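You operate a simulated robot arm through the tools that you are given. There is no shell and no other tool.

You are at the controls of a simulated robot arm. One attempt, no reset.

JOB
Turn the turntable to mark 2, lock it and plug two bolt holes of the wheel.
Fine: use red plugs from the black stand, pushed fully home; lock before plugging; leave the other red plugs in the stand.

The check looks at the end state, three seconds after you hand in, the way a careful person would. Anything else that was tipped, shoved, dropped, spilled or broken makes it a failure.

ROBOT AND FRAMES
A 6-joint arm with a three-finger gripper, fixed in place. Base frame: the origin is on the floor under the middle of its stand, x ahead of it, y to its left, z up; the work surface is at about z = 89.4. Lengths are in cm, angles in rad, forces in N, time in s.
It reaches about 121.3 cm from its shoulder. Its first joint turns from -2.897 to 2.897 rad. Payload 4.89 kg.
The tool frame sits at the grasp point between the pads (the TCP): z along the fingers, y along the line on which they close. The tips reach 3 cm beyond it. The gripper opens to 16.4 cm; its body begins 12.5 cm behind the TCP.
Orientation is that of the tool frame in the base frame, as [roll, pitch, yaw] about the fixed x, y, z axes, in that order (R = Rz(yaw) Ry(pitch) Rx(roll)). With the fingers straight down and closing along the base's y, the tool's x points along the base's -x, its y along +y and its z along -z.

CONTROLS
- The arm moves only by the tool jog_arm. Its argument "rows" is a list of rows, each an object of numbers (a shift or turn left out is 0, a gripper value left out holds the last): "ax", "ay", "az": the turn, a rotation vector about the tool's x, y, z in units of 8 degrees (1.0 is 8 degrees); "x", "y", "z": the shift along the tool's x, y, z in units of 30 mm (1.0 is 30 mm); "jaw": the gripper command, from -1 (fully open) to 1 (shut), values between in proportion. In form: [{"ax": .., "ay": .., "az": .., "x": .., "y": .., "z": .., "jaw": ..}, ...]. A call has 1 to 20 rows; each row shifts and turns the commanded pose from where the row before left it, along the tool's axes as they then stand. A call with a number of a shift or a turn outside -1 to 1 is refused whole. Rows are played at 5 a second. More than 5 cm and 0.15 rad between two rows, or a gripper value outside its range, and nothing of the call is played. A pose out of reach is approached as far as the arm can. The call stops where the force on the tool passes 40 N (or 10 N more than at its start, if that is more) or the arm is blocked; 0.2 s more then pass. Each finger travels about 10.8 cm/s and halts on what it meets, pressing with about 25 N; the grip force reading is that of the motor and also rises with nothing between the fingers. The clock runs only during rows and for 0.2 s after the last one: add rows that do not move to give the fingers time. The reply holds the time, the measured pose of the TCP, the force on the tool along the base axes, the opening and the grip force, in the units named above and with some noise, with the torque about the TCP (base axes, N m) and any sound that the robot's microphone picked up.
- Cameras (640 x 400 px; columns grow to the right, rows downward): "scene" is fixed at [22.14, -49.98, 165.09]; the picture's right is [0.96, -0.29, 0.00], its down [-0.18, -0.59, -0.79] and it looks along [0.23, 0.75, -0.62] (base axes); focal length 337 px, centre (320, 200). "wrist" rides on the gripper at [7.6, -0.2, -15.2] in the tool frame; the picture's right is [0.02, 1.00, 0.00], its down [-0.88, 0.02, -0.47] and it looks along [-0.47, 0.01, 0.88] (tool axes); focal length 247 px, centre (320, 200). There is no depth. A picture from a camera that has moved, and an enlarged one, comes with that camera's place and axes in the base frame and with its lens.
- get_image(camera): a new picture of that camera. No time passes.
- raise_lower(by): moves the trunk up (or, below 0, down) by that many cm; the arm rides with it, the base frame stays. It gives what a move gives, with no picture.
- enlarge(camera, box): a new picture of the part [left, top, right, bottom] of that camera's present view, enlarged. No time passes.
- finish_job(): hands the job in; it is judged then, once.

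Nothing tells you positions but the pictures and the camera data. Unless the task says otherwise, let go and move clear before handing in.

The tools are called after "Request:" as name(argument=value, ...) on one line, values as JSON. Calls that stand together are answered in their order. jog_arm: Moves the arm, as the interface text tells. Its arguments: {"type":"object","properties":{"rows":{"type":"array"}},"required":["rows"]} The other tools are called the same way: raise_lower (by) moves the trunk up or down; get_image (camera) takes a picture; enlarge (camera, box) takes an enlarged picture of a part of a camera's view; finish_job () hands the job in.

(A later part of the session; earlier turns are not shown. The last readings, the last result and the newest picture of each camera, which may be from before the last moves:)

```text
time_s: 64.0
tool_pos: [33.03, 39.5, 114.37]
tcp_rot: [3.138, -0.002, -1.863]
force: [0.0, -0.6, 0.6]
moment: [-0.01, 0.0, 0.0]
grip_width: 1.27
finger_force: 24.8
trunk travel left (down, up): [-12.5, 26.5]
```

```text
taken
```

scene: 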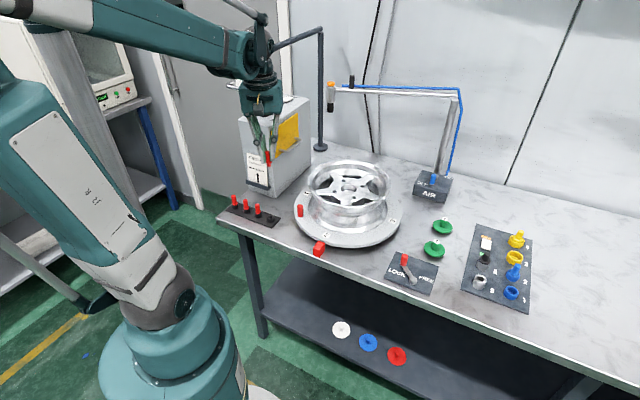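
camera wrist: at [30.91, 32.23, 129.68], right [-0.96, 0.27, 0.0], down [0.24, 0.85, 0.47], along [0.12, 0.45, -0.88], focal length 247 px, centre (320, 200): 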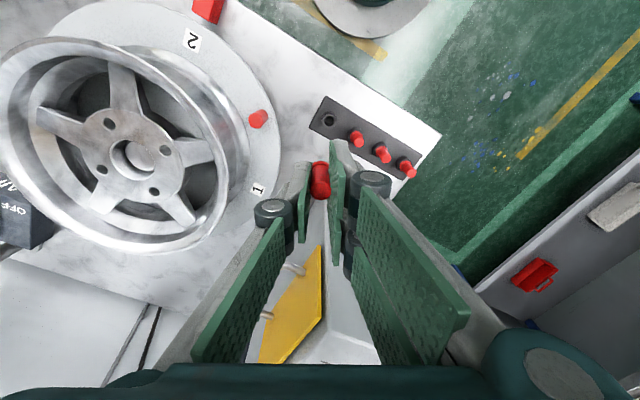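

A contact stopped that move, most likely the camera housing against the lamp or its handle. I've since rotated away and forces are zero; I'll check the lamp's state before going on.

Request:
enlarge(camera="scene", box=[200, 20, 340, 140])

```text
3.33 times, centred on (270, 80) of scene
camera zoom: at [22.14, -49.98, 165.09], right [0.96, -0.29, 0.0], down [-0.18, -0.59, -0.79], along [0.23, 0.75, -0.62], focal length 1123 px, centre (487, 600)
```

zoom: 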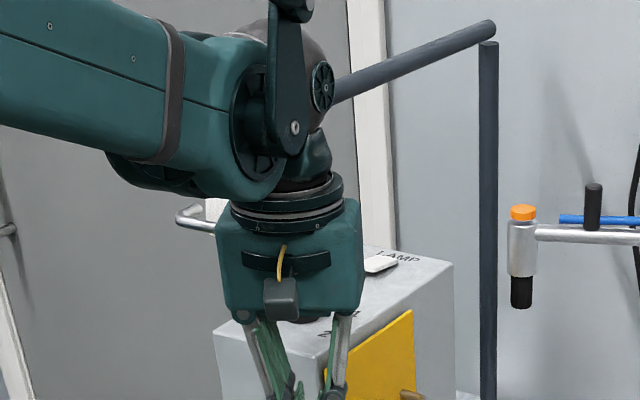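

The lamp looks to be where it was. I'll move first in −y away from it, then over to the wheel hole with the camera on the far side.

Request:
jog_arm(rows=[{"x": 0.5, "y": -0.15}, {"x": 0.46, "y": -0.14}, {"x": -0.227, "y": -0.829}, {"x": -0.227, "y": -0.829}, {"x": -0.227, "y": -0.829}, {"x": -0.227, "y": -0.829}, {"x": -0.227, "y": -0.829}, {"x": -0.227, "y": -0.829}, {"x": -0.227, "y": -0.829}, {"x": -0.227, "y": -0.829}, {}])

Request:
get_image(camera="wrist")

Request:
get_image(camera="scene")

Request:
enlarge(camera="scene", box=[220, 20, 380, 160])

```text
time_s: 66.4
tool_pos: [53.78, 35.98, 114.2]
tcp_rot: [3.138, -0.005, -1.863]
force: [-0.4, -0.2, 0.5]
moment: [-0.06, -0.02, 0.0]
grip_width: 1.31
finger_force: 24.9
trunk travel left (down, up): [-12.5, 26.5]
```

```text
taken
camera wrist: at [51.59, 28.68, 129.51], right [-0.96, 0.27, 0.0], down [0.24, 0.85, 0.47], along [0.13, 0.45, -0.88], focal length 247 px, centre (320, 200)
```

wrist: 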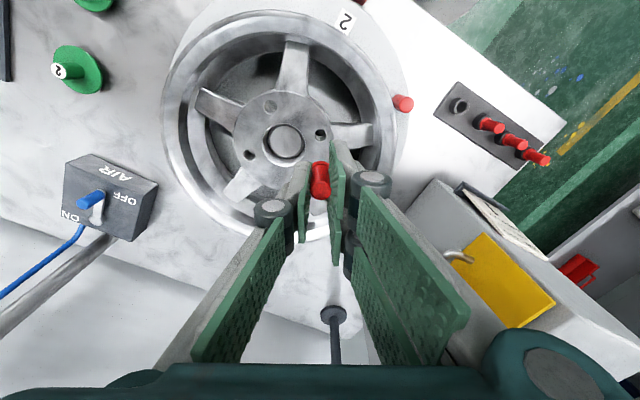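

```text
taken
```

scene: 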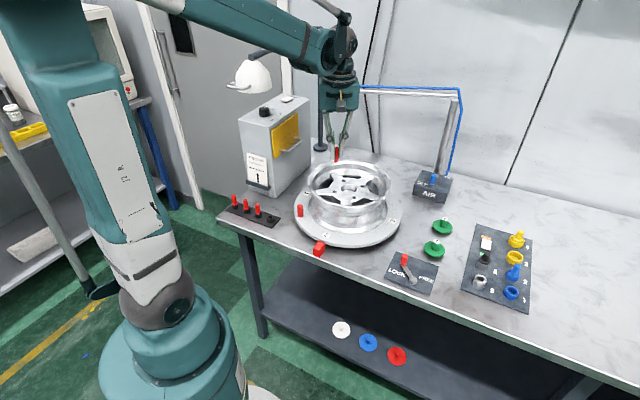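

```text
2.86 times, centred on (300, 90) of scene
camera zoom: at [22.14, -49.98, 165.09], right [0.96, -0.29, 0.0], down [-0.18, -0.59, -0.79], along [0.23, 0.75, -0.62], focal length 962 px, centre (377, 514)
```

zoom: 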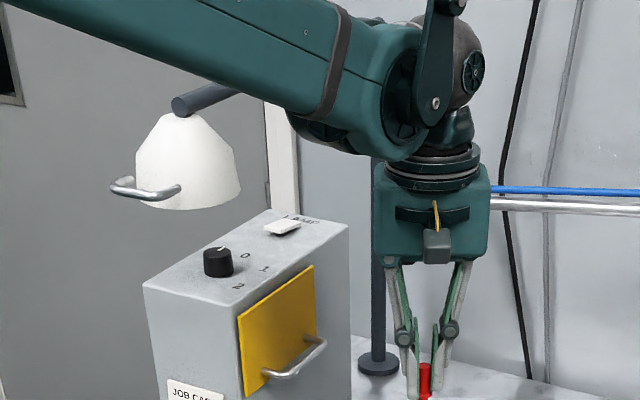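

The lamp appears in place. The plug now hangs over the wheel; I'll enlarge to find the nearby hole's position relative to the tool axis.

Request:
enlarge(camera="wrist", box=[230, 80, 370, 200])

Request:
enlarge(camera="scene", box=[300, 110, 400, 220])

```text
3.33 times, centred on (300, 140) of wrist
camera zoom: at [51.59, 28.68, 129.51], right [-0.96, 0.27, 0.0], down [0.24, 0.85, 0.47], along [0.13, 0.45, -0.88], focal length 823 px, centre (387, 400)
```

zoom: 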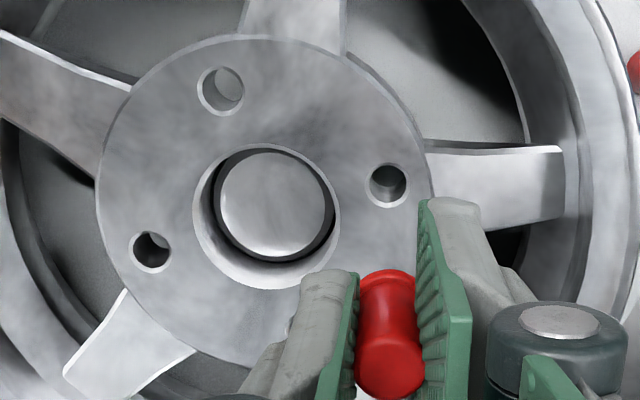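

```text
3.64 times, centred on (350, 165) of scene
camera zoom: at [22.14, -49.98, 165.09], right [0.96, -0.29, 0.0], down [-0.18, -0.59, -0.79], along [0.23, 0.75, -0.62], focal length 1225 px, centre (211, 327)
```

zoom: 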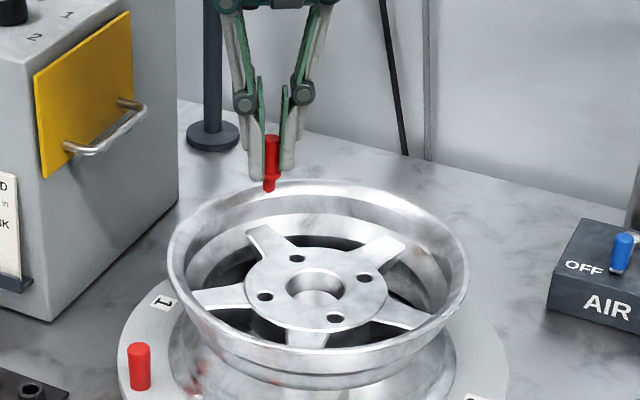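

The hole is almost exactly below, about 0.4 cm toward tool −x. I'll correct that and go down to about z 106 for a closer look.

Request:
jog_arm(rows=[{"x": -0.14}, {"z": 0.9}, {"z": 0.9}, {"z": 0.9}, {}])

Request:
enlarge(camera="wrist", box=[250, 100, 390, 220])

Request:
enlarge(camera="scene", box=[310, 140, 390, 210])

```text
time_s: 67.6
tool_pos: [53.79, 36.26, 106.12]
tcp_rot: [3.14, -0.005, -1.865]
force: [0.0, -0.8, -0.5]
moment: [-0.05, 0.04, 0.0]
grip_width: 1.26
finger_force: 25.4
trunk travel left (down, up): [-12.5, 26.5]
```

```text
3.33 times, centred on (320, 160) of wrist
camera zoom: at [51.69, 29.01, 121.41], right [-0.96, 0.27, 0.0], down [0.24, 0.85, 0.47], along [0.13, 0.45, -0.88], focal length 823 px, centre (320, 333)
```

zoom: 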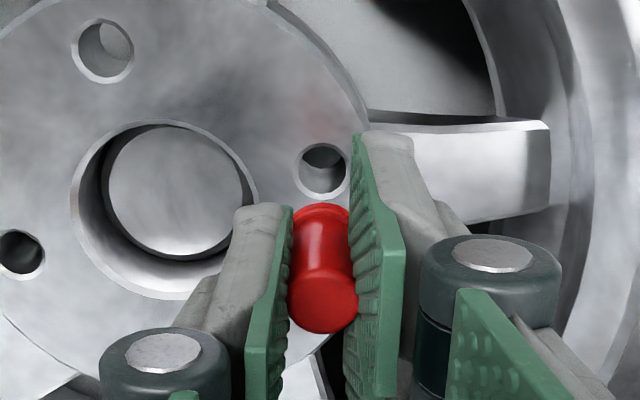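

```text
5.71 times, centred on (350, 175) of scene
camera zoom: at [22.14, -49.98, 165.09], right [0.96, -0.29, 0.0], down [-0.18, -0.59, -0.79], along [0.23, 0.75, -0.62], focal length 1925 px, centre (149, 343)
```

zoom: 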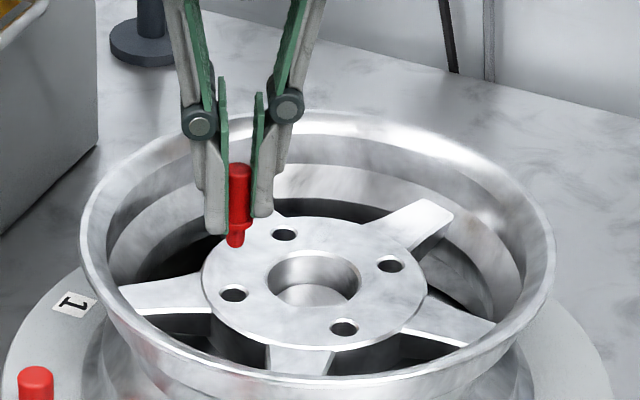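

Both views agree the plug is nearly over the hole (hub face near z 98). I'll lower until the stem is about a centimetre above the hub and re-check alignment.

Request:
jog_arm(rows=[{"z": 0.4}, {"z": 0.34}, {}])

Request:
enlarge(camera="wrist", box=[270, 120, 370, 220])

Request:
enlarge(camera="scene", box=[320, 155, 370, 205])

```text
time_s: 68.4
tool_pos: [53.68, 36.32, 103.79]
tcp_rot: [3.14, -0.002, -1.862]
force: [0.2, 0.1, -0.4]
moment: [0.04, 0.0, -0.01]
grip_width: 1.27
finger_force: 24.6
trunk travel left (down, up): [-12.5, 26.5]
```

```text
4.00 times, centred on (320, 170) of wrist
camera zoom: at [51.54, 28.98, 119.19], right [-0.96, 0.27, 0.0], down [0.24, 0.85, 0.47], along [0.13, 0.45, -0.88], focal length 988 px, centre (320, 320)
```

zoom: 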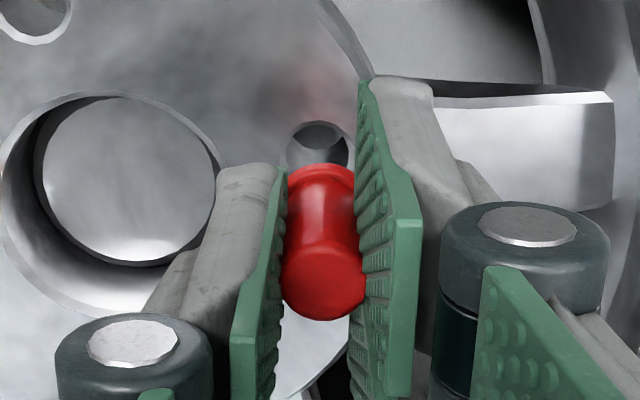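

```text
8.00 times, centred on (345, 180) of scene
camera zoom: at [22.14, -49.98, 165.09], right [0.96, -0.29, 0.0], down [-0.18, -0.59, -0.79], along [0.23, 0.75, -0.62], focal length 2695 px, centre (120, 360)
```

zoom: 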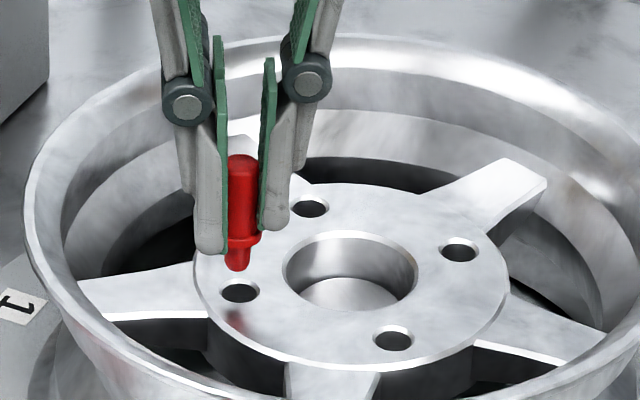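

Stem tip is about 1.2 cm above the hole and nearly centred. I'll nudge 2 mm toward the camera side and lower another 0.9 cm to judge it at close range.

Request:
jog_arm(rows=[{"x": 0.067}, {"z": 0.15}, {"z": 0.15}, {}])

Request:
enlarge(camera="wrist", box=[280, 130, 360, 210])

Request:
enlarge(camera="scene", box=[335, 170, 365, 200])

```text
time_s: 69.4
tool_pos: [53.68, 35.99, 103.12]
tcp_rot: [3.14, -0.001, -1.865]
force: [0.0, 0.9, 0.0]
moment: [-0.01, 0.0, 0.01]
grip_width: 1.3
finger_force: 25.3
trunk travel left (down, up): [-12.5, 26.5]
```

```text
5.00 times, centred on (320, 170) of wrist
camera zoom: at [51.58, 28.83, 118.34], right [-0.96, 0.27, 0.0], down [0.24, 0.85, 0.47], along [0.13, 0.45, -0.88], focal length 1235 px, centre (320, 350)
```

zoom: 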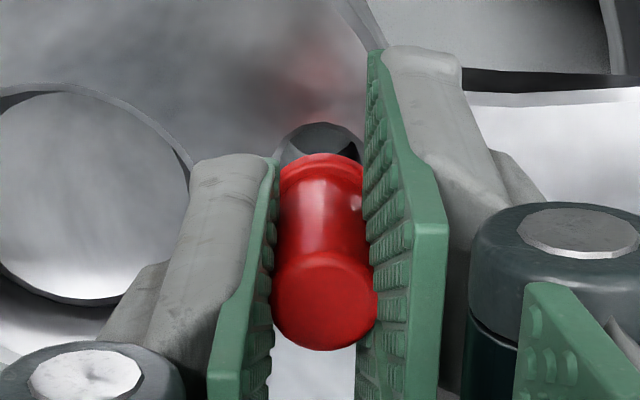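

```text
13.33 times, centred on (350, 185) of scene
camera zoom: at [22.14, -49.98, 165.09], right [0.96, -0.29, 0.0], down [-0.18, -0.59, -0.79], along [0.23, 0.75, -0.62], focal length 4492 px, centre (-80, 400)
```

zoom: 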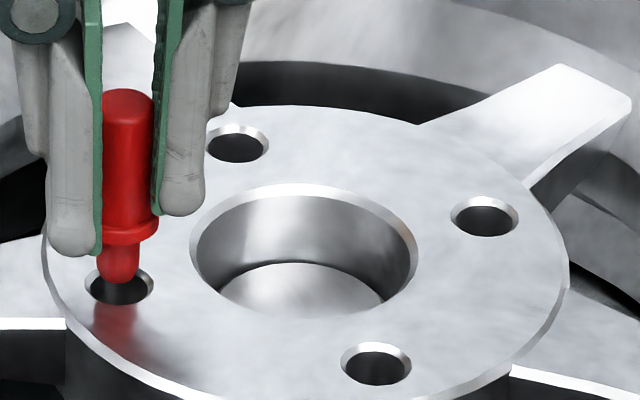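

At close range the stem is right over the hole in both views. I'll lower slowly and watch the force.

Request:
jog_arm(rows=[{"z": 0.08}, {"z": 0.08}, {"z": 0.08}, {}])

Request:
enlarge(camera="scene", box=[335, 170, 365, 200])

```text
time_s: 70.4
tool_pos: [53.66, 36.1, 102.39]
tcp_rot: [3.141, -0.002, -1.865]
force: [0.2, -0.6, 0.2]
moment: [0.0, 0.0, 0.01]
grip_width: 1.27
finger_force: 25.2
trunk travel left (down, up): [-12.5, 26.5]
```

```text
13.33 times, centred on (350, 185) of scene
camera zoom: at [22.14, -49.98, 165.09], right [0.96, -0.29, 0.0], down [-0.18, -0.59, -0.79], along [0.23, 0.75, -0.62], focal length 4492 px, centre (-80, 400)
```

zoom: 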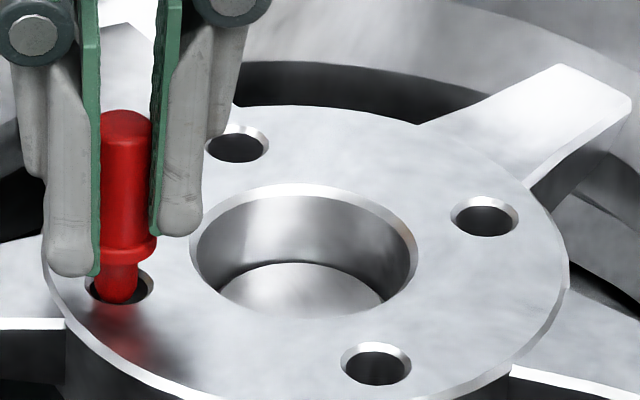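

The stem tip is at hub level but a little toward the near edge of the hole. I'll shift 3 mm away from the scene camera (tool −x) and look again.

Request:
jog_arm(rows=[{"x": -0.1}, {}])

Request:
enlarge(camera="scene", box=[340, 178, 360, 198])

Request:
enlarge(camera="wrist", box=[290, 130, 350, 200])

```text
time_s: 71.0
tool_pos: [53.71, 36.32, 102.4]
tcp_rot: [3.141, -0.002, -1.864]
force: [-0.6, -1.8, 0.3]
moment: [-0.08, 0.02, 0.01]
grip_width: 1.27
finger_force: 25.1
trunk travel left (down, up): [-12.5, 26.5]
```

```text
16.00 times, centred on (350, 188) of scene
camera zoom: at [22.14, -49.98, 165.09], right [0.96, -0.29, 0.0], down [-0.18, -0.59, -0.79], along [0.23, 0.75, -0.62], focal length 5390 px, centre (-160, 392)
```

zoom: 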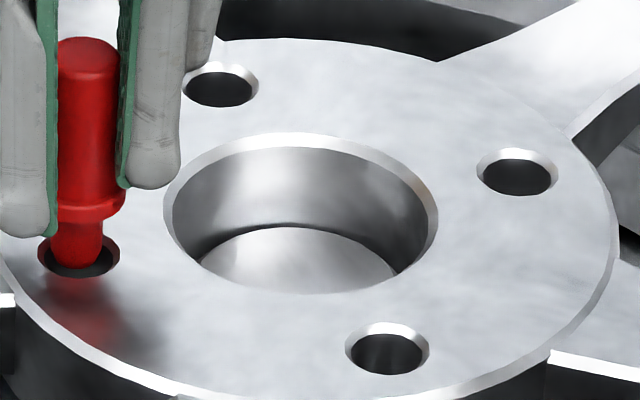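

```text
5.71 times, centred on (320, 165) of wrist
camera zoom: at [51.67, 29.09, 117.69], right [-0.96, 0.27, 0.0], down [0.24, 0.85, 0.47], along [0.13, 0.45, -0.88], focal length 1411 px, centre (320, 400)
```

zoom: 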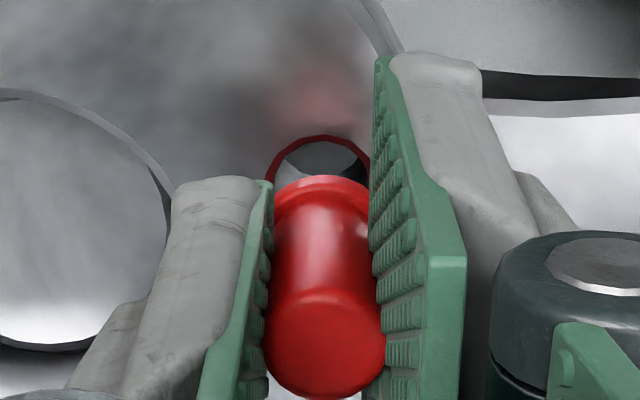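

The stem tip now looks to be inside the hole, lightly touching the far wall. I'll ease back 1 mm and lower slowly.

Request:
jog_arm(rows=[{"x": 0.033}, {"z": 0.08}, {"z": 0.08}, {}])

Request:
enlarge(camera="scene", box=[340, 178, 360, 198])

```text
time_s: 72.0
tool_pos: [53.63, 36.3, 101.82]
tcp_rot: [3.14, -0.002, -1.863]
force: [-0.7, -0.2, -0.3]
moment: [-0.01, 0.01, 0.03]
grip_width: 1.27
finger_force: 24.4
trunk travel left (down, up): [-12.5, 26.5]
```

```text
16.00 times, centred on (350, 188) of scene
camera zoom: at [22.14, -49.98, 165.09], right [0.96, -0.29, 0.0], down [-0.18, -0.59, -0.79], along [0.23, 0.75, -0.62], focal length 5390 px, centre (-160, 392)
```

zoom: 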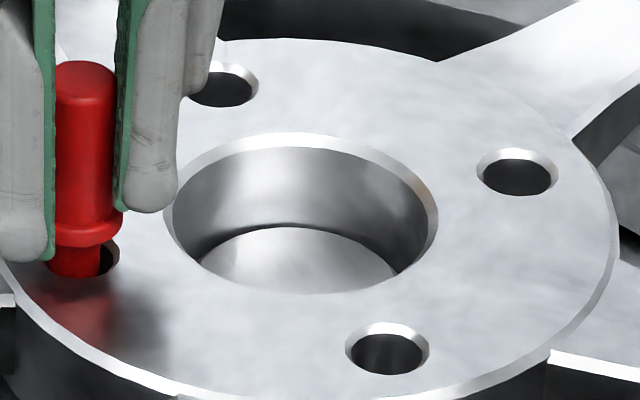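

The stem has entered the hole. Continuing down in small steps until the flange seats.

Request:
jog_arm(rows=[{"z": 0.06}, {"z": 0.06}, {"z": 0.06}, {}])

Request:
enlarge(camera="scene", box=[340, 178, 360, 198])

```text
time_s: 73.0
tool_pos: [53.76, 36.27, 101.36]
tcp_rot: [3.14, -0.001, -1.865]
force: [1.7, 0.2, -0.9]
moment: [-0.02, 0.0, -0.02]
grip_width: 1.25
finger_force: 24.9
trunk travel left (down, up): [-12.5, 26.5]
```

```text
16.00 times, centred on (350, 188) of scene
camera zoom: at [22.14, -49.98, 165.09], right [0.96, -0.29, 0.0], down [-0.18, -0.59, -0.79], along [0.23, 0.75, -0.62], focal length 5390 px, centre (-160, 392)
```

zoom: 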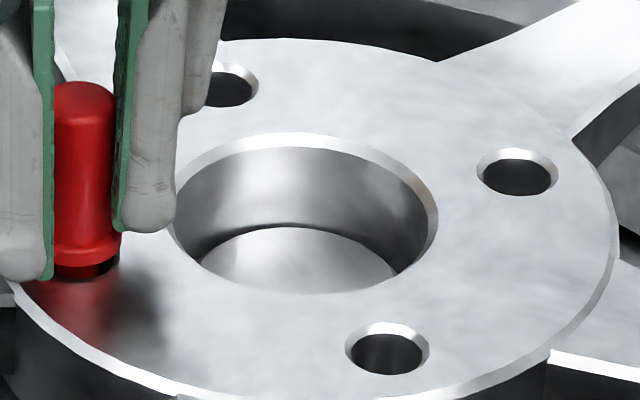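

Request:
jog_arm(rows=[{"y": -0.025}, {"z": 0.06}, {"z": 0.06}, {"z": 0.06}, {}])

Request:
enlarge(camera="scene", box=[340, 178, 360, 198])

```text
time_s: 74.0
tool_pos: [53.9, 36.26, 101.05]
tcp_rot: [-3.14, -0.003, -1.865]
force: [-4.8, -2.2, 28.0]
moment: [-0.09, 0.19, 0.0]
grip_width: 1.26
finger_force: 24.7
trunk travel left (down, up): [-12.5, 26.5]
stopped in row 5: the force on the tool passed its limit at 43 N (the readings are from after the stop); the commanded pose is now the measured one
```

```text
16.00 times, centred on (350, 188) of scene
camera zoom: at [22.14, -49.98, 165.09], right [0.96, -0.29, 0.0], down [-0.18, -0.59, -0.79], along [0.23, 0.75, -0.62], focal length 5390 px, centre (-160, 392)
```

zoom: 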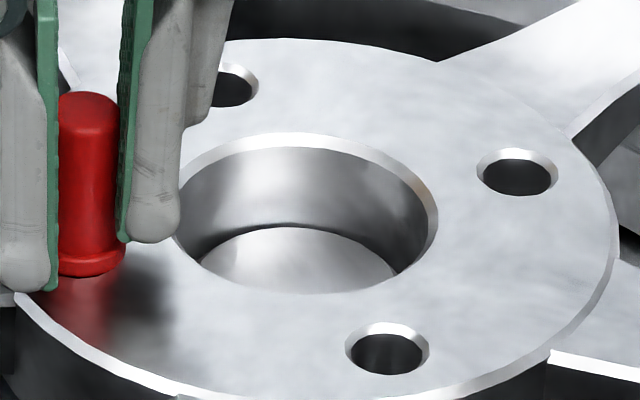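

The flange appears to have met the hub at 43 N. I'll release, lift slightly and inspect how the plug is seated.

Request:
jog_arm(rows=[{"jaw": 0.5}, {"jaw": 0.5}, {"z": -0.3}, {"z": -0.6}, {"z": -0.9}, {"z": -0.9}, {}])

Request:
enlarge(camera="scene", box=[335, 170, 365, 200])

Request:
enlarge(camera="wrist", box=[250, 80, 390, 200])

```text
time_s: 75.6
tool_pos: [53.87, 36.3, 109.05]
tcp_rot: [3.14, -0.002, -1.863]
force: [0.4, -1.1, -0.1]
moment: [-0.03, 0.01, 0.0]
grip_width: 4.07
finger_force: 0.0
trunk travel left (down, up): [-12.5, 26.5]
```

```text
13.33 times, centred on (350, 185) of scene
camera zoom: at [22.14, -49.98, 165.09], right [0.96, -0.29, 0.0], down [-0.18, -0.59, -0.79], along [0.23, 0.75, -0.62], focal length 4492 px, centre (-80, 400)
```

zoom: 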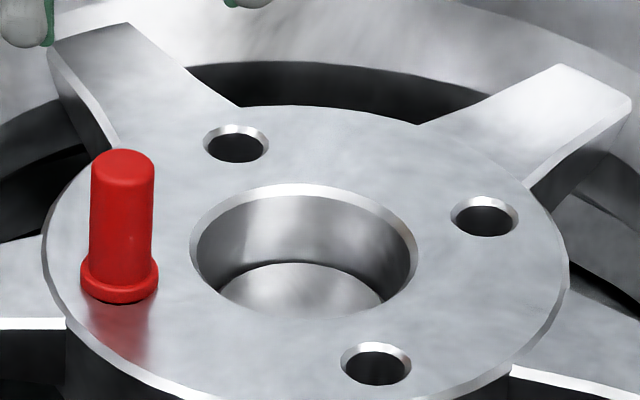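

```text
3.33 times, centred on (320, 140) of wrist
camera zoom: at [51.79, 29.03, 124.43], right [-0.96, 0.27, 0.0], down [0.24, 0.85, 0.47], along [0.13, 0.45, -0.88], focal length 823 px, centre (320, 400)
```

zoom: 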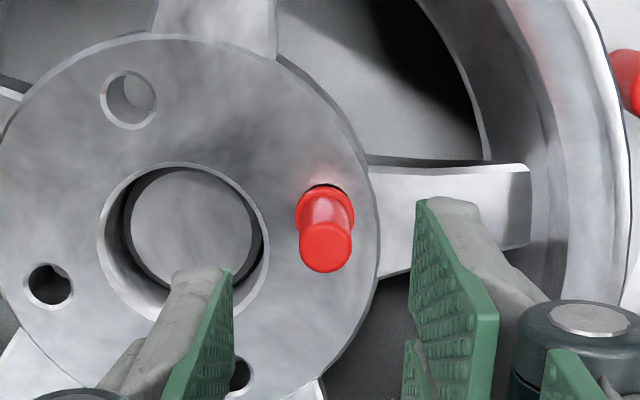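

Request:
enlarge(camera="wrist", box=[300, 125, 340, 165])

Request:
enlarge(camera="scene", box=[338, 178, 352, 192])

```text
10.00 times, centred on (320, 145) of wrist
camera zoom: at [51.79, 29.03, 124.43], right [-0.96, 0.27, 0.0], down [0.24, 0.85, 0.47], along [0.13, 0.45, -0.88], focal length 2470 px, centre (320, 750)
```

zoom: 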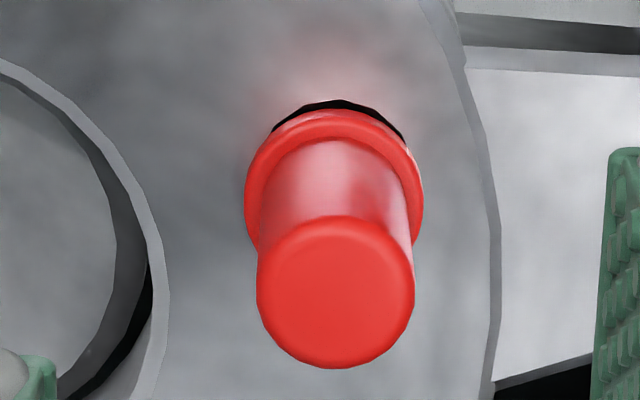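

```text
16.00 times, centred on (345, 185) of scene
camera zoom: at [22.14, -49.98, 165.09], right [0.96, -0.29, 0.0], down [-0.18, -0.59, -0.79], along [0.23, 0.75, -0.62], focal length 5390 px, centre (-80, 440)
```

zoom: 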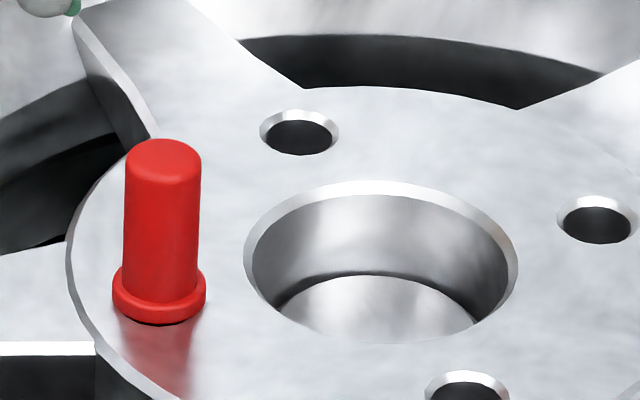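

The plug is in the hole, but a thin dark line behind the flange suggests it isn't fully home. I'll close the fingers and press down on its top.

Request:
jog_arm(rows=[{"jaw": 1}, {"jaw": 1}, {"jaw": 1}, {"z": 0.6}, {"z": 0.4}, {}])

Request:
enlarge(camera="scene", box=[330, 165, 366, 195])

Request:
enlarge(camera="wrist", box=[270, 110, 370, 210])

```text
time_s: 77.0
tool_pos: [53.93, 36.32, 106.1]
tcp_rot: [3.14, -0.001, -1.864]
force: [0.0, 0.9, 0.2]
moment: [0.0, 0.01, 0.02]
grip_width: 0.0
finger_force: 24.4
trunk travel left (down, up): [-12.5, 26.5]
```

```text
13.33 times, centred on (348, 180) of scene
camera zoom: at [22.14, -49.98, 165.09], right [0.96, -0.29, 0.0], down [-0.18, -0.59, -0.79], along [0.23, 0.75, -0.62], focal length 4492 px, centre (-53, 467)
```

zoom: 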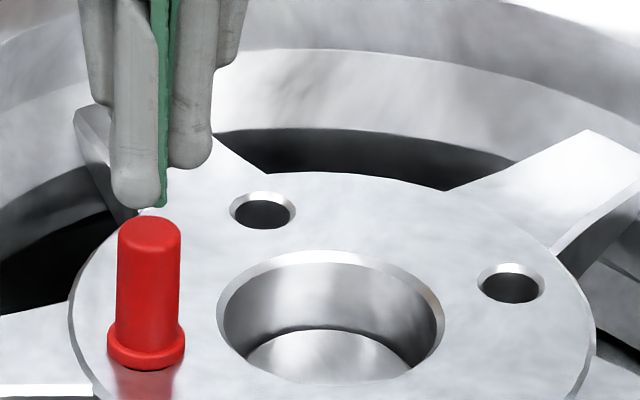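

```text
4.00 times, centred on (320, 160) of wrist
camera zoom: at [51.8, 29.09, 121.36], right [-0.96, 0.27, 0.0], down [0.24, 0.85, 0.47], along [0.13, 0.45, -0.88], focal length 988 px, centre (320, 360)
```

zoom: 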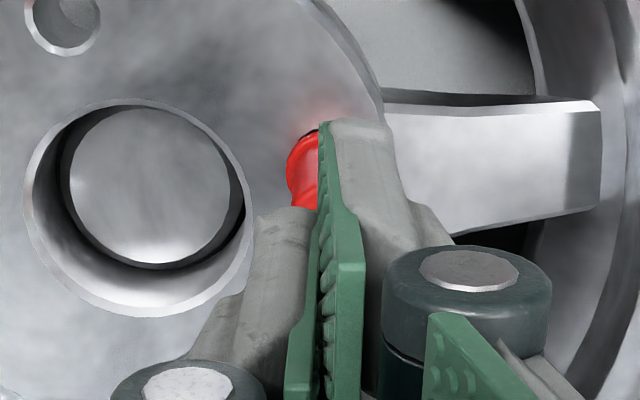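

The closed fingertips are over the plug's top, about 2 cm above it. Pressing down in small steps.

Request:
jog_arm(rows=[{"z": 0.3}, {"z": 0.2}, {"z": 0.06}, {"z": 0.06}, {"z": 0.06}, {"z": 0.06}, {"z": 0.06}, {"z": 0.06}, {}])

Request:
enlarge(camera="scene", box=[330, 165, 366, 195])

```text
time_s: 79.0
tool_pos: [53.85, 36.33, 103.44]
tcp_rot: [3.141, -0.002, -1.864]
force: [-0.9, 1.0, 1.0]
moment: [0.0, 0.0, -0.01]
grip_width: 0.62
finger_force: 24.8
trunk travel left (down, up): [-12.5, 26.5]
```

```text
13.33 times, centred on (348, 180) of scene
camera zoom: at [22.14, -49.98, 165.09], right [0.96, -0.29, 0.0], down [-0.18, -0.59, -0.79], along [0.23, 0.75, -0.62], focal length 4492 px, centre (-53, 467)
```

zoom: 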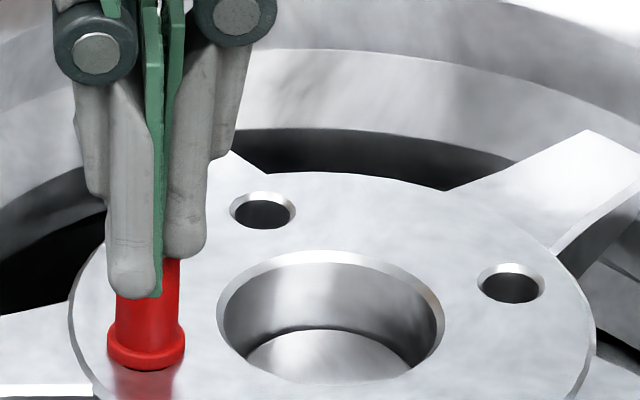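

The fingertips wedged apart over the plug instead of pressing it. I'll lift, offset so the single fingertip is over the plug's top, and press with that.

Request:
jog_arm(rows=[{"z": -0.5}, {"z": -0.5}, {"y": 0.27, "x": -0.08}, {}, {}])

Request:
enlarge(camera="scene", box=[330, 165, 366, 195])

Request:
enlarge(camera="wrist", box=[270, 110, 370, 210])

```text
time_s: 80.2
tool_pos: [53.23, 36.85, 106.38]
tcp_rot: [3.141, -0.001, -1.864]
force: [-0.9, -0.2, 1.1]
moment: [0.04, -0.04, -0.01]
grip_width: 0.0
finger_force: 25.0
trunk travel left (down, up): [-12.5, 26.5]
```

```text
13.33 times, centred on (348, 180) of scene
camera zoom: at [22.14, -49.98, 165.09], right [0.96, -0.29, 0.0], down [-0.18, -0.59, -0.79], along [0.23, 0.75, -0.62], focal length 4492 px, centre (-53, 467)
```

zoom: 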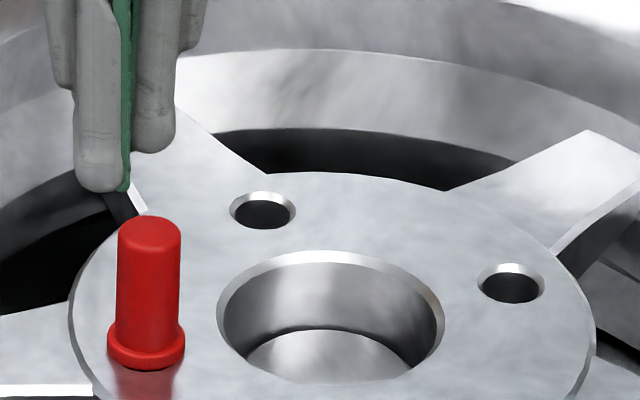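

```text
4.00 times, centred on (320, 160) of wrist
camera zoom: at [51.01, 29.56, 121.68], right [-0.96, 0.27, 0.0], down [0.24, 0.85, 0.47], along [0.13, 0.45, -0.88], focal length 988 px, centre (320, 360)
```

zoom: 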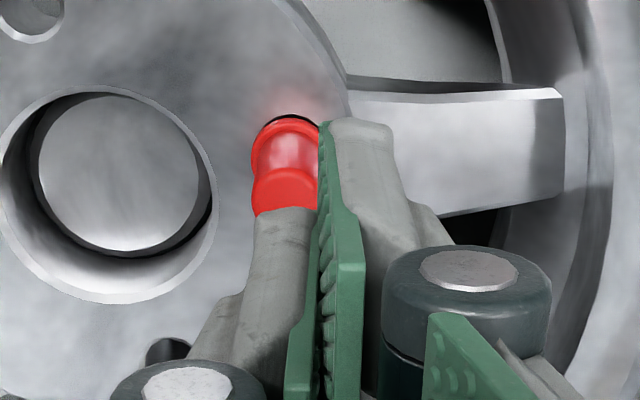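

The single fingertip is now directly above the plug's top. Pressing down.

Request:
jog_arm(rows=[{"z": 0.3}, {"z": 0.3}, {"z": 0.06}, {"z": 0.06}, {"z": 0.06}, {"z": 0.06}, {"z": 0.06}, {"z": 0.06}, {}])

Request:
enlarge(camera="scene", box=[330, 165, 366, 195])

```text
time_s: 82.2
tool_pos: [53.17, 36.74, 103.53]
tcp_rot: [3.14, -0.001, -1.863]
force: [-0.2, 0.0, 0.6]
moment: [-0.01, -0.01, 0.01]
grip_width: 0.01
finger_force: 24.7
trunk travel left (down, up): [-12.5, 26.5]
```

```text
13.33 times, centred on (348, 180) of scene
camera zoom: at [22.14, -49.98, 165.09], right [0.96, -0.29, 0.0], down [-0.18, -0.59, -0.79], along [0.23, 0.75, -0.62], focal length 4492 px, centre (-53, 467)
```

zoom: 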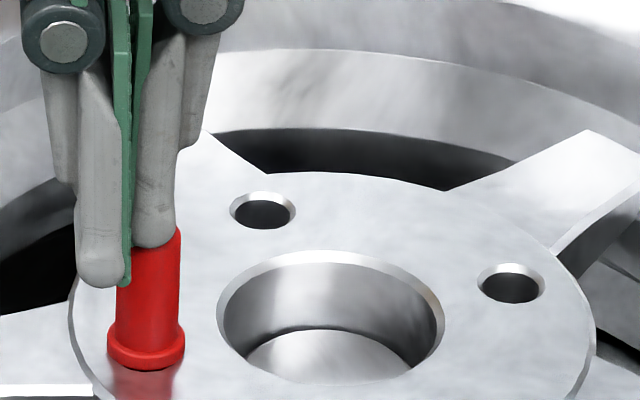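

Just about at contact. Continuing in small steps.

Request:
jog_arm(rows=[{"z": 0.05}, {"z": 0.05}, {"z": 0.05}, {"z": 0.05}, {"z": 0.05}, {"z": 0.05}, {}])

Request:
enlarge(camera="scene", box=[330, 165, 366, 195])

```text
time_s: 83.1
tool_pos: [53.16, 36.83, 103.52]
tcp_rot: [-3.14, -0.001, -1.865]
force: [0.3, 0.8, 29.4]
moment: [-0.07, -0.11, 0.0]
grip_width: 0.62
finger_force: 24.9
trunk travel left (down, up): [-12.5, 26.5]
stopped in row 4: the force on the tool passed its limit at 44 N (the readings are from after the stop); the commanded pose is now the measured one
```

```text
13.33 times, centred on (348, 180) of scene
camera zoom: at [22.14, -49.98, 165.09], right [0.96, -0.29, 0.0], down [-0.18, -0.59, -0.79], along [0.23, 0.75, -0.62], focal length 4492 px, centre (-53, 467)
```

zoom: 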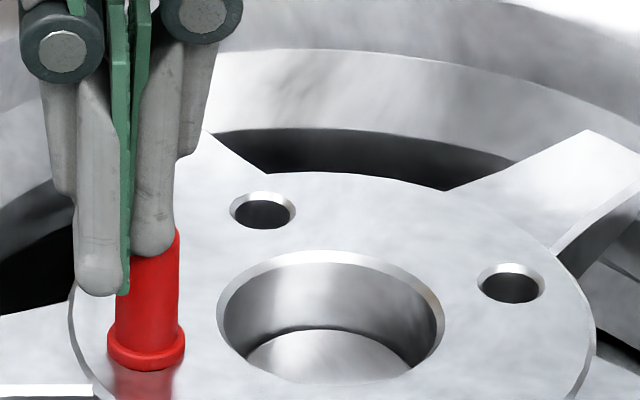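

Pressing at 44 N produced no further movement, so plug 1 looks fully home. I'll lift clear and inspect it once more.

Request:
jog_arm(rows=[{"z": -0.3}, {"z": -1}, {"z": -1}, {"z": -1}, {"z": -0.6}, {"jaw": 0.268}, {}])

Request:
enlarge(camera="scene", box=[338, 178, 352, 192])

Request:
enlarge(camera="wrist", box=[230, 60, 370, 180])

```text
time_s: 84.7
tool_pos: [53.23, 36.76, 114.84]
tcp_rot: [3.141, -0.002, -1.864]
force: [0.2, -0.1, 0.1]
moment: [0.0, -0.04, 0.02]
grip_width: 5.99
finger_force: 0.1
trunk travel left (down, up): [-12.5, 26.5]
```

```text
16.00 times, centred on (345, 185) of scene
camera zoom: at [22.14, -49.98, 165.09], right [0.96, -0.29, 0.0], down [-0.18, -0.59, -0.79], along [0.23, 0.75, -0.62], focal length 5390 px, centre (-80, 440)
```

zoom: 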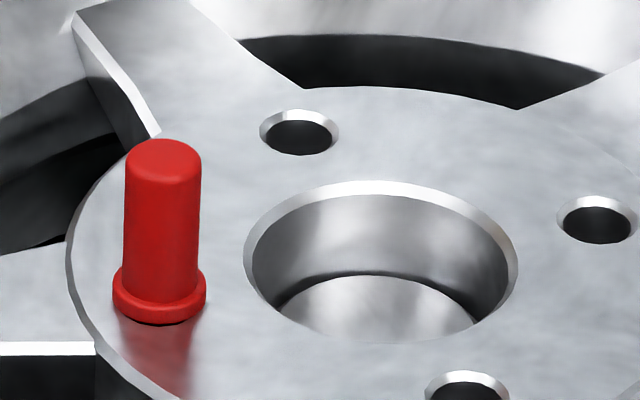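

```text
3.33 times, centred on (300, 120) of wrist
camera zoom: at [51.07, 29.47, 130.25], right [-0.96, 0.27, 0.0], down [0.24, 0.85, 0.47], along [0.13, 0.45, -0.88], focal length 823 px, centre (387, 467)
```

zoom: 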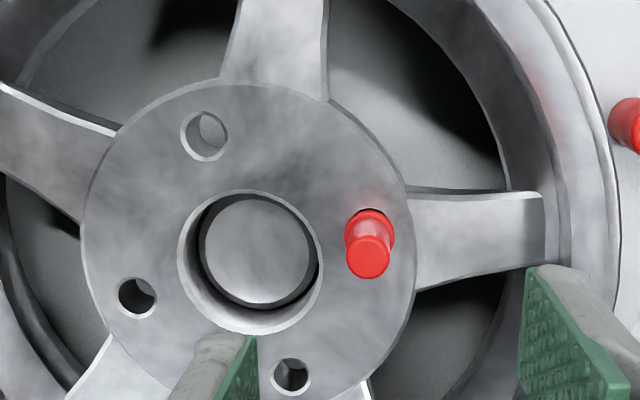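

Plug 1 sits flush with no further travel. For plug 2, I'll approach with the camera turned to the wheel side and the wrist leaning away from the lamp. First, rotate in place and move to a staging point clear of the lamp.

Request:
jog_arm(rows=[{"az": -0.994}, {"az": -0.994}, {"az": -0.994}, {"az": -0.994}, {"az": -0.994}, {"az": -0.994}, {"az": -0.994}, {"az": -0.994}, {}])

Request:
jog_arm(rows=[{"x": -0.589, "y": 0.767}, {"x": -0.589, "y": 0.767}, {"x": -0.589, "y": 0.767}, {"x": -0.589, "y": 0.767}, {"x": -0.589, "y": 0.767}, {"x": -0.589, "y": 0.767}, {}])

Request:
get_image(camera="wrist")

Request:
get_image(camera="scene")

```text
time_s: 86.7
tool_pos: [53.2, 36.7, 114.88]
tcp_rot: [3.141, 0.001, -0.754]
force: [0.4, 0.2, -0.2]
moment: [0.01, -0.01, 0.0]
grip_width: 6.01
finger_force: 0.1
trunk travel left (down, up): [-12.5, 26.5]
```

```text
time_s: 88.3
tool_pos: [36.07, 34.05, 114.79]
tcp_rot: [3.14, -0.001, -0.753]
force: [-0.1, 0.3, 0.1]
moment: [0.0, -0.02, -0.04]
grip_width: 6.01
finger_force: 0.1
trunk travel left (down, up): [-12.5, 26.5]
```

```text
taken
camera wrist: at [41.67, 28.99, 130.09], right [-0.67, -0.74, 0.0], down [-0.65, 0.59, 0.47], along [-0.35, 0.32, -0.88], focal length 247 px, centre (320, 200)
```

wrist: 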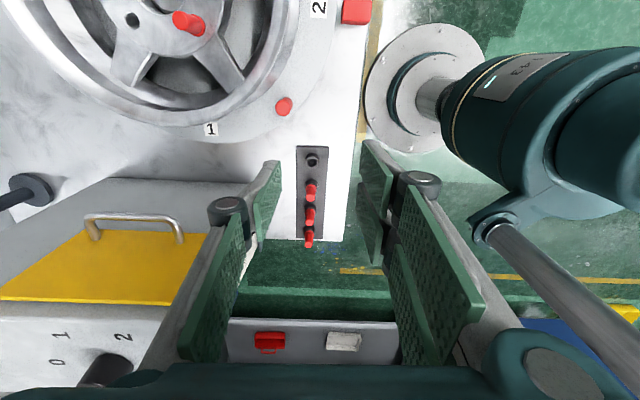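

```text
taken
```

scene: 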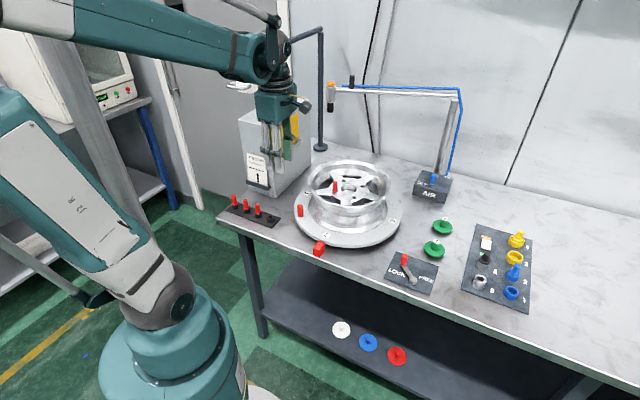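

Staged clear of the lamp with the row vertical in view. I'll tilt the gripper 12° so the wrist leans away from the lamp, then lower and look at plug 2.

Request:
jog_arm(rows=[{"ay": -0.5}, {"ay": -0.5}, {"ay": -0.5}, {"x": 0.16, "z": 0.75}, {"x": 0.16, "z": 0.75}, {"x": 0.16, "z": 0.75}, {"x": 0.16, "z": 0.75}, {}])

Request:
get_image(camera="wrist")

Request:
get_image(camera="scene")

```text
time_s: 90.1
tool_pos: [36.04, 34.1, 105.69]
tcp_rot: [3.141, 0.21, -0.757]
force: [0.0, -0.2, -0.6]
moment: [0.01, 0.0, 0.01]
grip_width: 6.0
finger_force: 0.1
trunk travel left (down, up): [-12.5, 26.5]
```

```text
taken
camera wrist: at [43.73, 27.08, 119.03], right [-0.67, -0.74, 0.0], down [-0.57, 0.51, 0.65], along [-0.48, 0.43, -0.76], focal length 247 px, centre (320, 200)
```

wrist: 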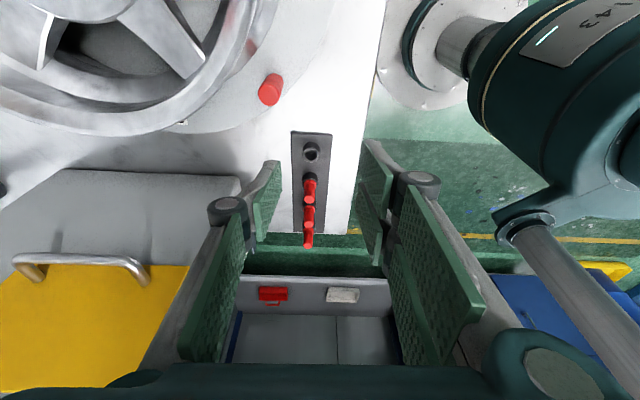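

```text
taken
```

scene: 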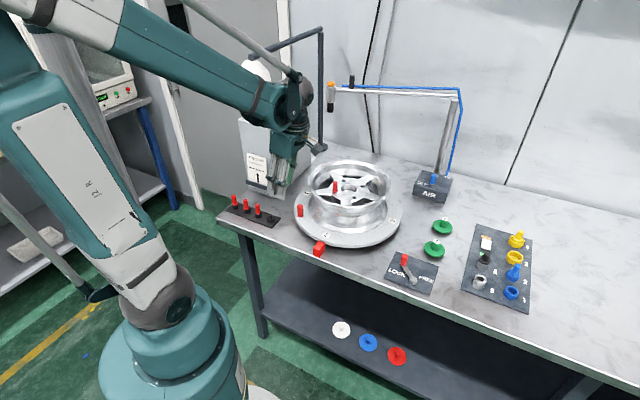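

Request:
enlarge(camera="wrist", box=[270, 125, 350, 255])

Request:
enlarge(camera="scene", box=[225, 140, 315, 230])

```text
3.08 times, centred on (310, 190) of wrist
camera zoom: at [43.73, 27.08, 119.03], right [-0.67, -0.74, 0.0], down [-0.57, 0.51, 0.65], along [-0.48, 0.43, -0.76], focal length 760 px, centre (351, 231)
```

zoom: 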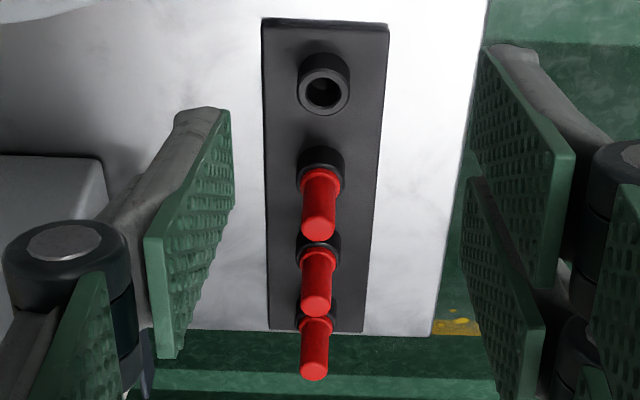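

```text
4.44 times, centred on (270, 185) of scene
camera zoom: at [22.14, -49.98, 165.09], right [0.96, -0.29, 0.0], down [-0.18, -0.59, -0.79], along [0.23, 0.75, -0.62], focal length 1497 px, centre (542, 267)
```

zoom: 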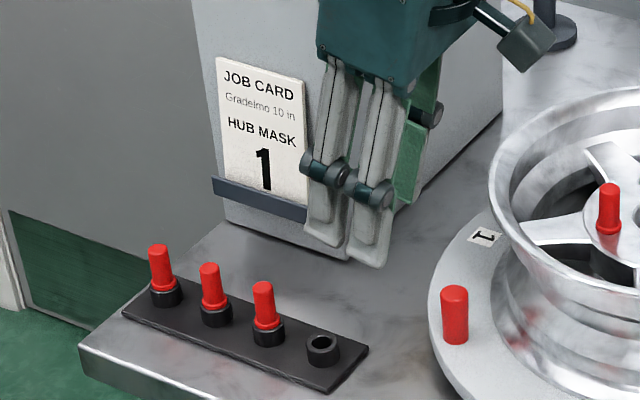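

Plug 2 is about 12 cm further along the row. I'll lower at this staging point first, so the wrist stays below and away from the lamp, then move along to hover over plug 2.

Request:
jog_arm(rows=[{"x": 0.167, "z": 0.782}, {"x": 0.167, "z": 0.782}, {"x": 0.167, "z": 0.782}, {}, {"x": -0.6, "z": 0.127, "y": -0.0913}, {"x": -0.769, "z": 0.163, "y": -0.0913}, {"x": -0.769, "z": 0.163, "y": -0.0913}, {"x": -0.769, "z": 0.163, "y": -0.0913}, {"x": -0.6, "z": 0.127, "y": -0.0913}, {}])

Request:
get_image(camera="wrist")

Request:
get_image(camera="scene")

Request:
enlarge(camera="scene", box=[225, 140, 315, 230])

```text
time_s: 92.3
tool_pos: [29.15, 42.46, 98.68]
tcp_rot: [3.141, 0.209, -0.755]
force: [-0.3, 0.0, 0.1]
moment: [0.03, 0.03, 0.03]
grip_width: 6.01
finger_force: 0.1
trunk travel left (down, up): [-12.5, 26.5]
```

```text
taken
camera wrist: at [36.92, 35.34, 111.94], right [-0.67, -0.74, 0.0], down [-0.57, 0.51, 0.65], along [-0.48, 0.43, -0.76], focal length 247 px, centre (320, 200)
```

wrist: 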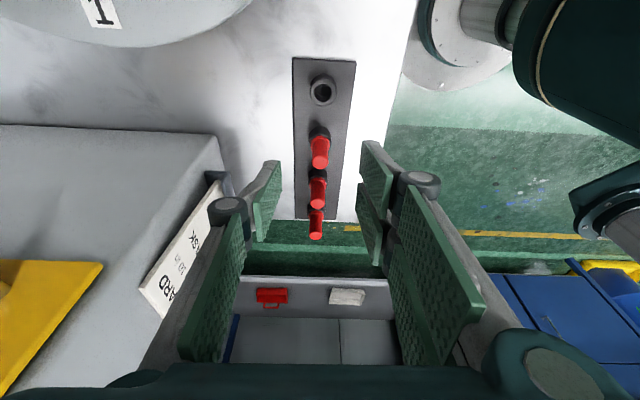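

```text
taken
```

scene: 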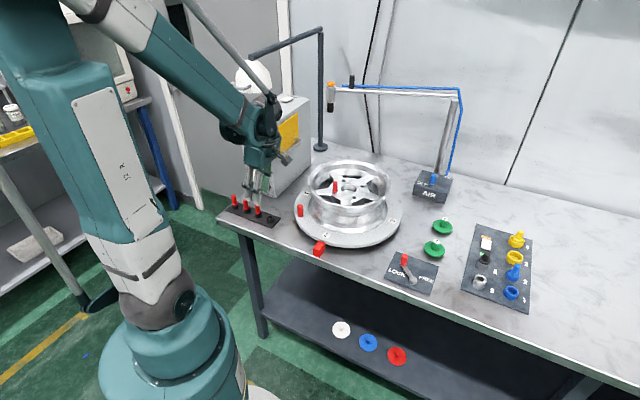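

```text
4.44 times, centred on (270, 185) of scene
camera zoom: at [22.14, -49.98, 165.09], right [0.96, -0.29, 0.0], down [-0.18, -0.59, -0.79], along [0.23, 0.75, -0.62], focal length 1497 px, centre (542, 267)
```

zoom: 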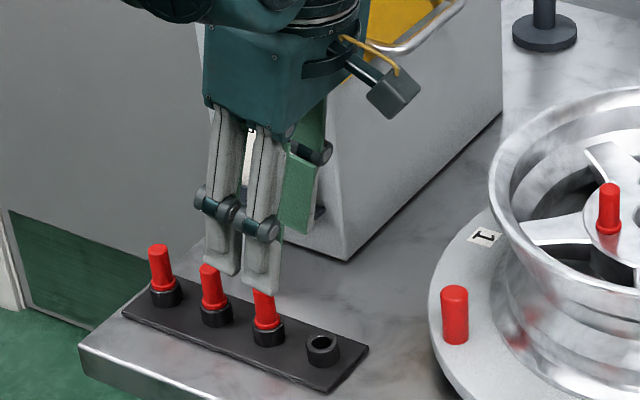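

Request:
enlarge(camera="wrist", box=[270, 70, 370, 240])

Request:
enlarge(camera="scene", box=[200, 40, 320, 140])

```text
2.35 times, centred on (320, 155) of wrist
camera zoom: at [36.92, 35.34, 111.94], right [-0.67, -0.74, 0.0], down [-0.57, 0.51, 0.65], along [-0.48, 0.43, -0.76], focal length 581 px, centre (320, 306)
```

zoom: 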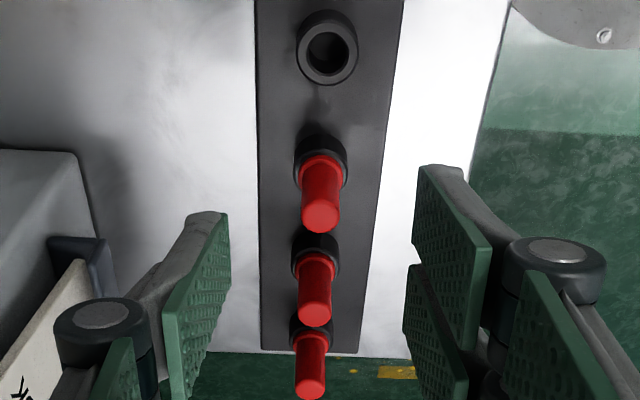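

```text
4.00 times, centred on (260, 90) of scene
camera zoom: at [22.14, -49.98, 165.09], right [0.96, -0.29, 0.0], down [-0.18, -0.59, -0.79], along [0.23, 0.75, -0.62], focal length 1348 px, centre (560, 640)
```

zoom: 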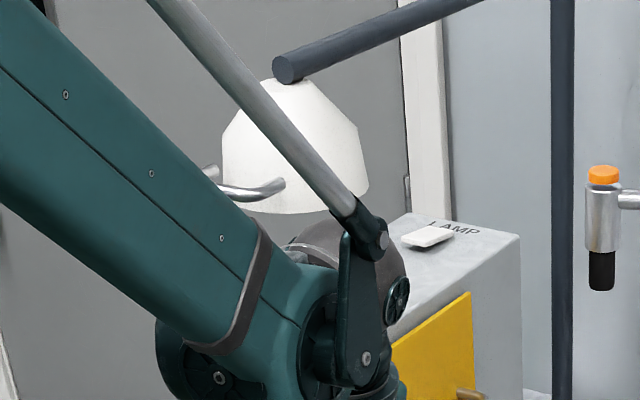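

Plug 2 is centred sideways and about 1.5 cm further along. I'll shift over it and lower partway.

Request:
jog_arm(rows=[{"x": -0.407, "z": 0.087}, {"x": 0.125, "z": 0.587}, {"x": 0.125, "z": 0.587}, {}])

Request:
enlarge(camera="wrist", box=[240, 80, 400, 240])

Request:
enlarge(camera="scene", box=[230, 170, 290, 225])

```text
time_s: 93.3
tool_pos: [28.19, 43.25, 94.92]
tcp_rot: [3.139, 0.21, -0.757]
force: [0.5, 0.2, 0.7]
moment: [0.0, 0.0, 0.01]
grip_width: 6.03
finger_force: 0.1
trunk travel left (down, up): [-12.5, 26.5]
```

```text
2.50 times, centred on (320, 160) of wrist
camera zoom: at [35.94, 36.22, 108.35], right [-0.67, -0.74, 0.0], down [-0.57, 0.51, 0.65], along [-0.48, 0.43, -0.76], focal length 617 px, centre (320, 300)
```

zoom: 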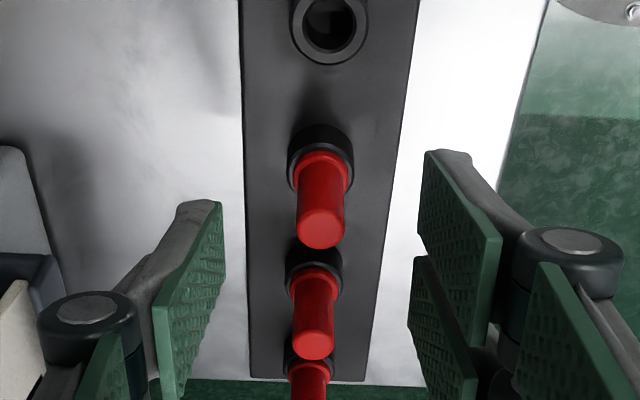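

```text
7.27 times, centred on (260, 198) of scene
camera zoom: at [22.14, -49.98, 165.09], right [0.96, -0.29, 0.0], down [-0.18, -0.59, -0.79], along [0.23, 0.75, -0.62], focal length 2450 px, centre (756, 218)
```

zoom: 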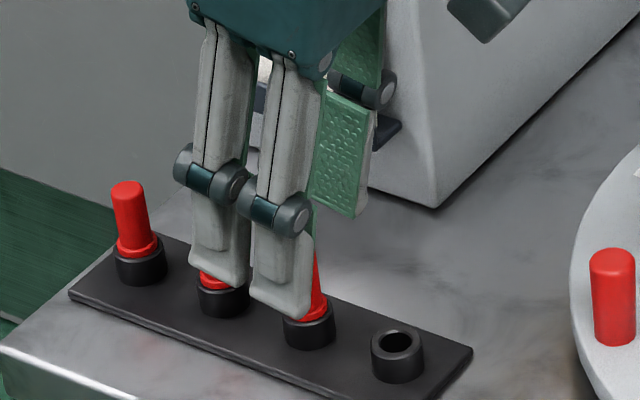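

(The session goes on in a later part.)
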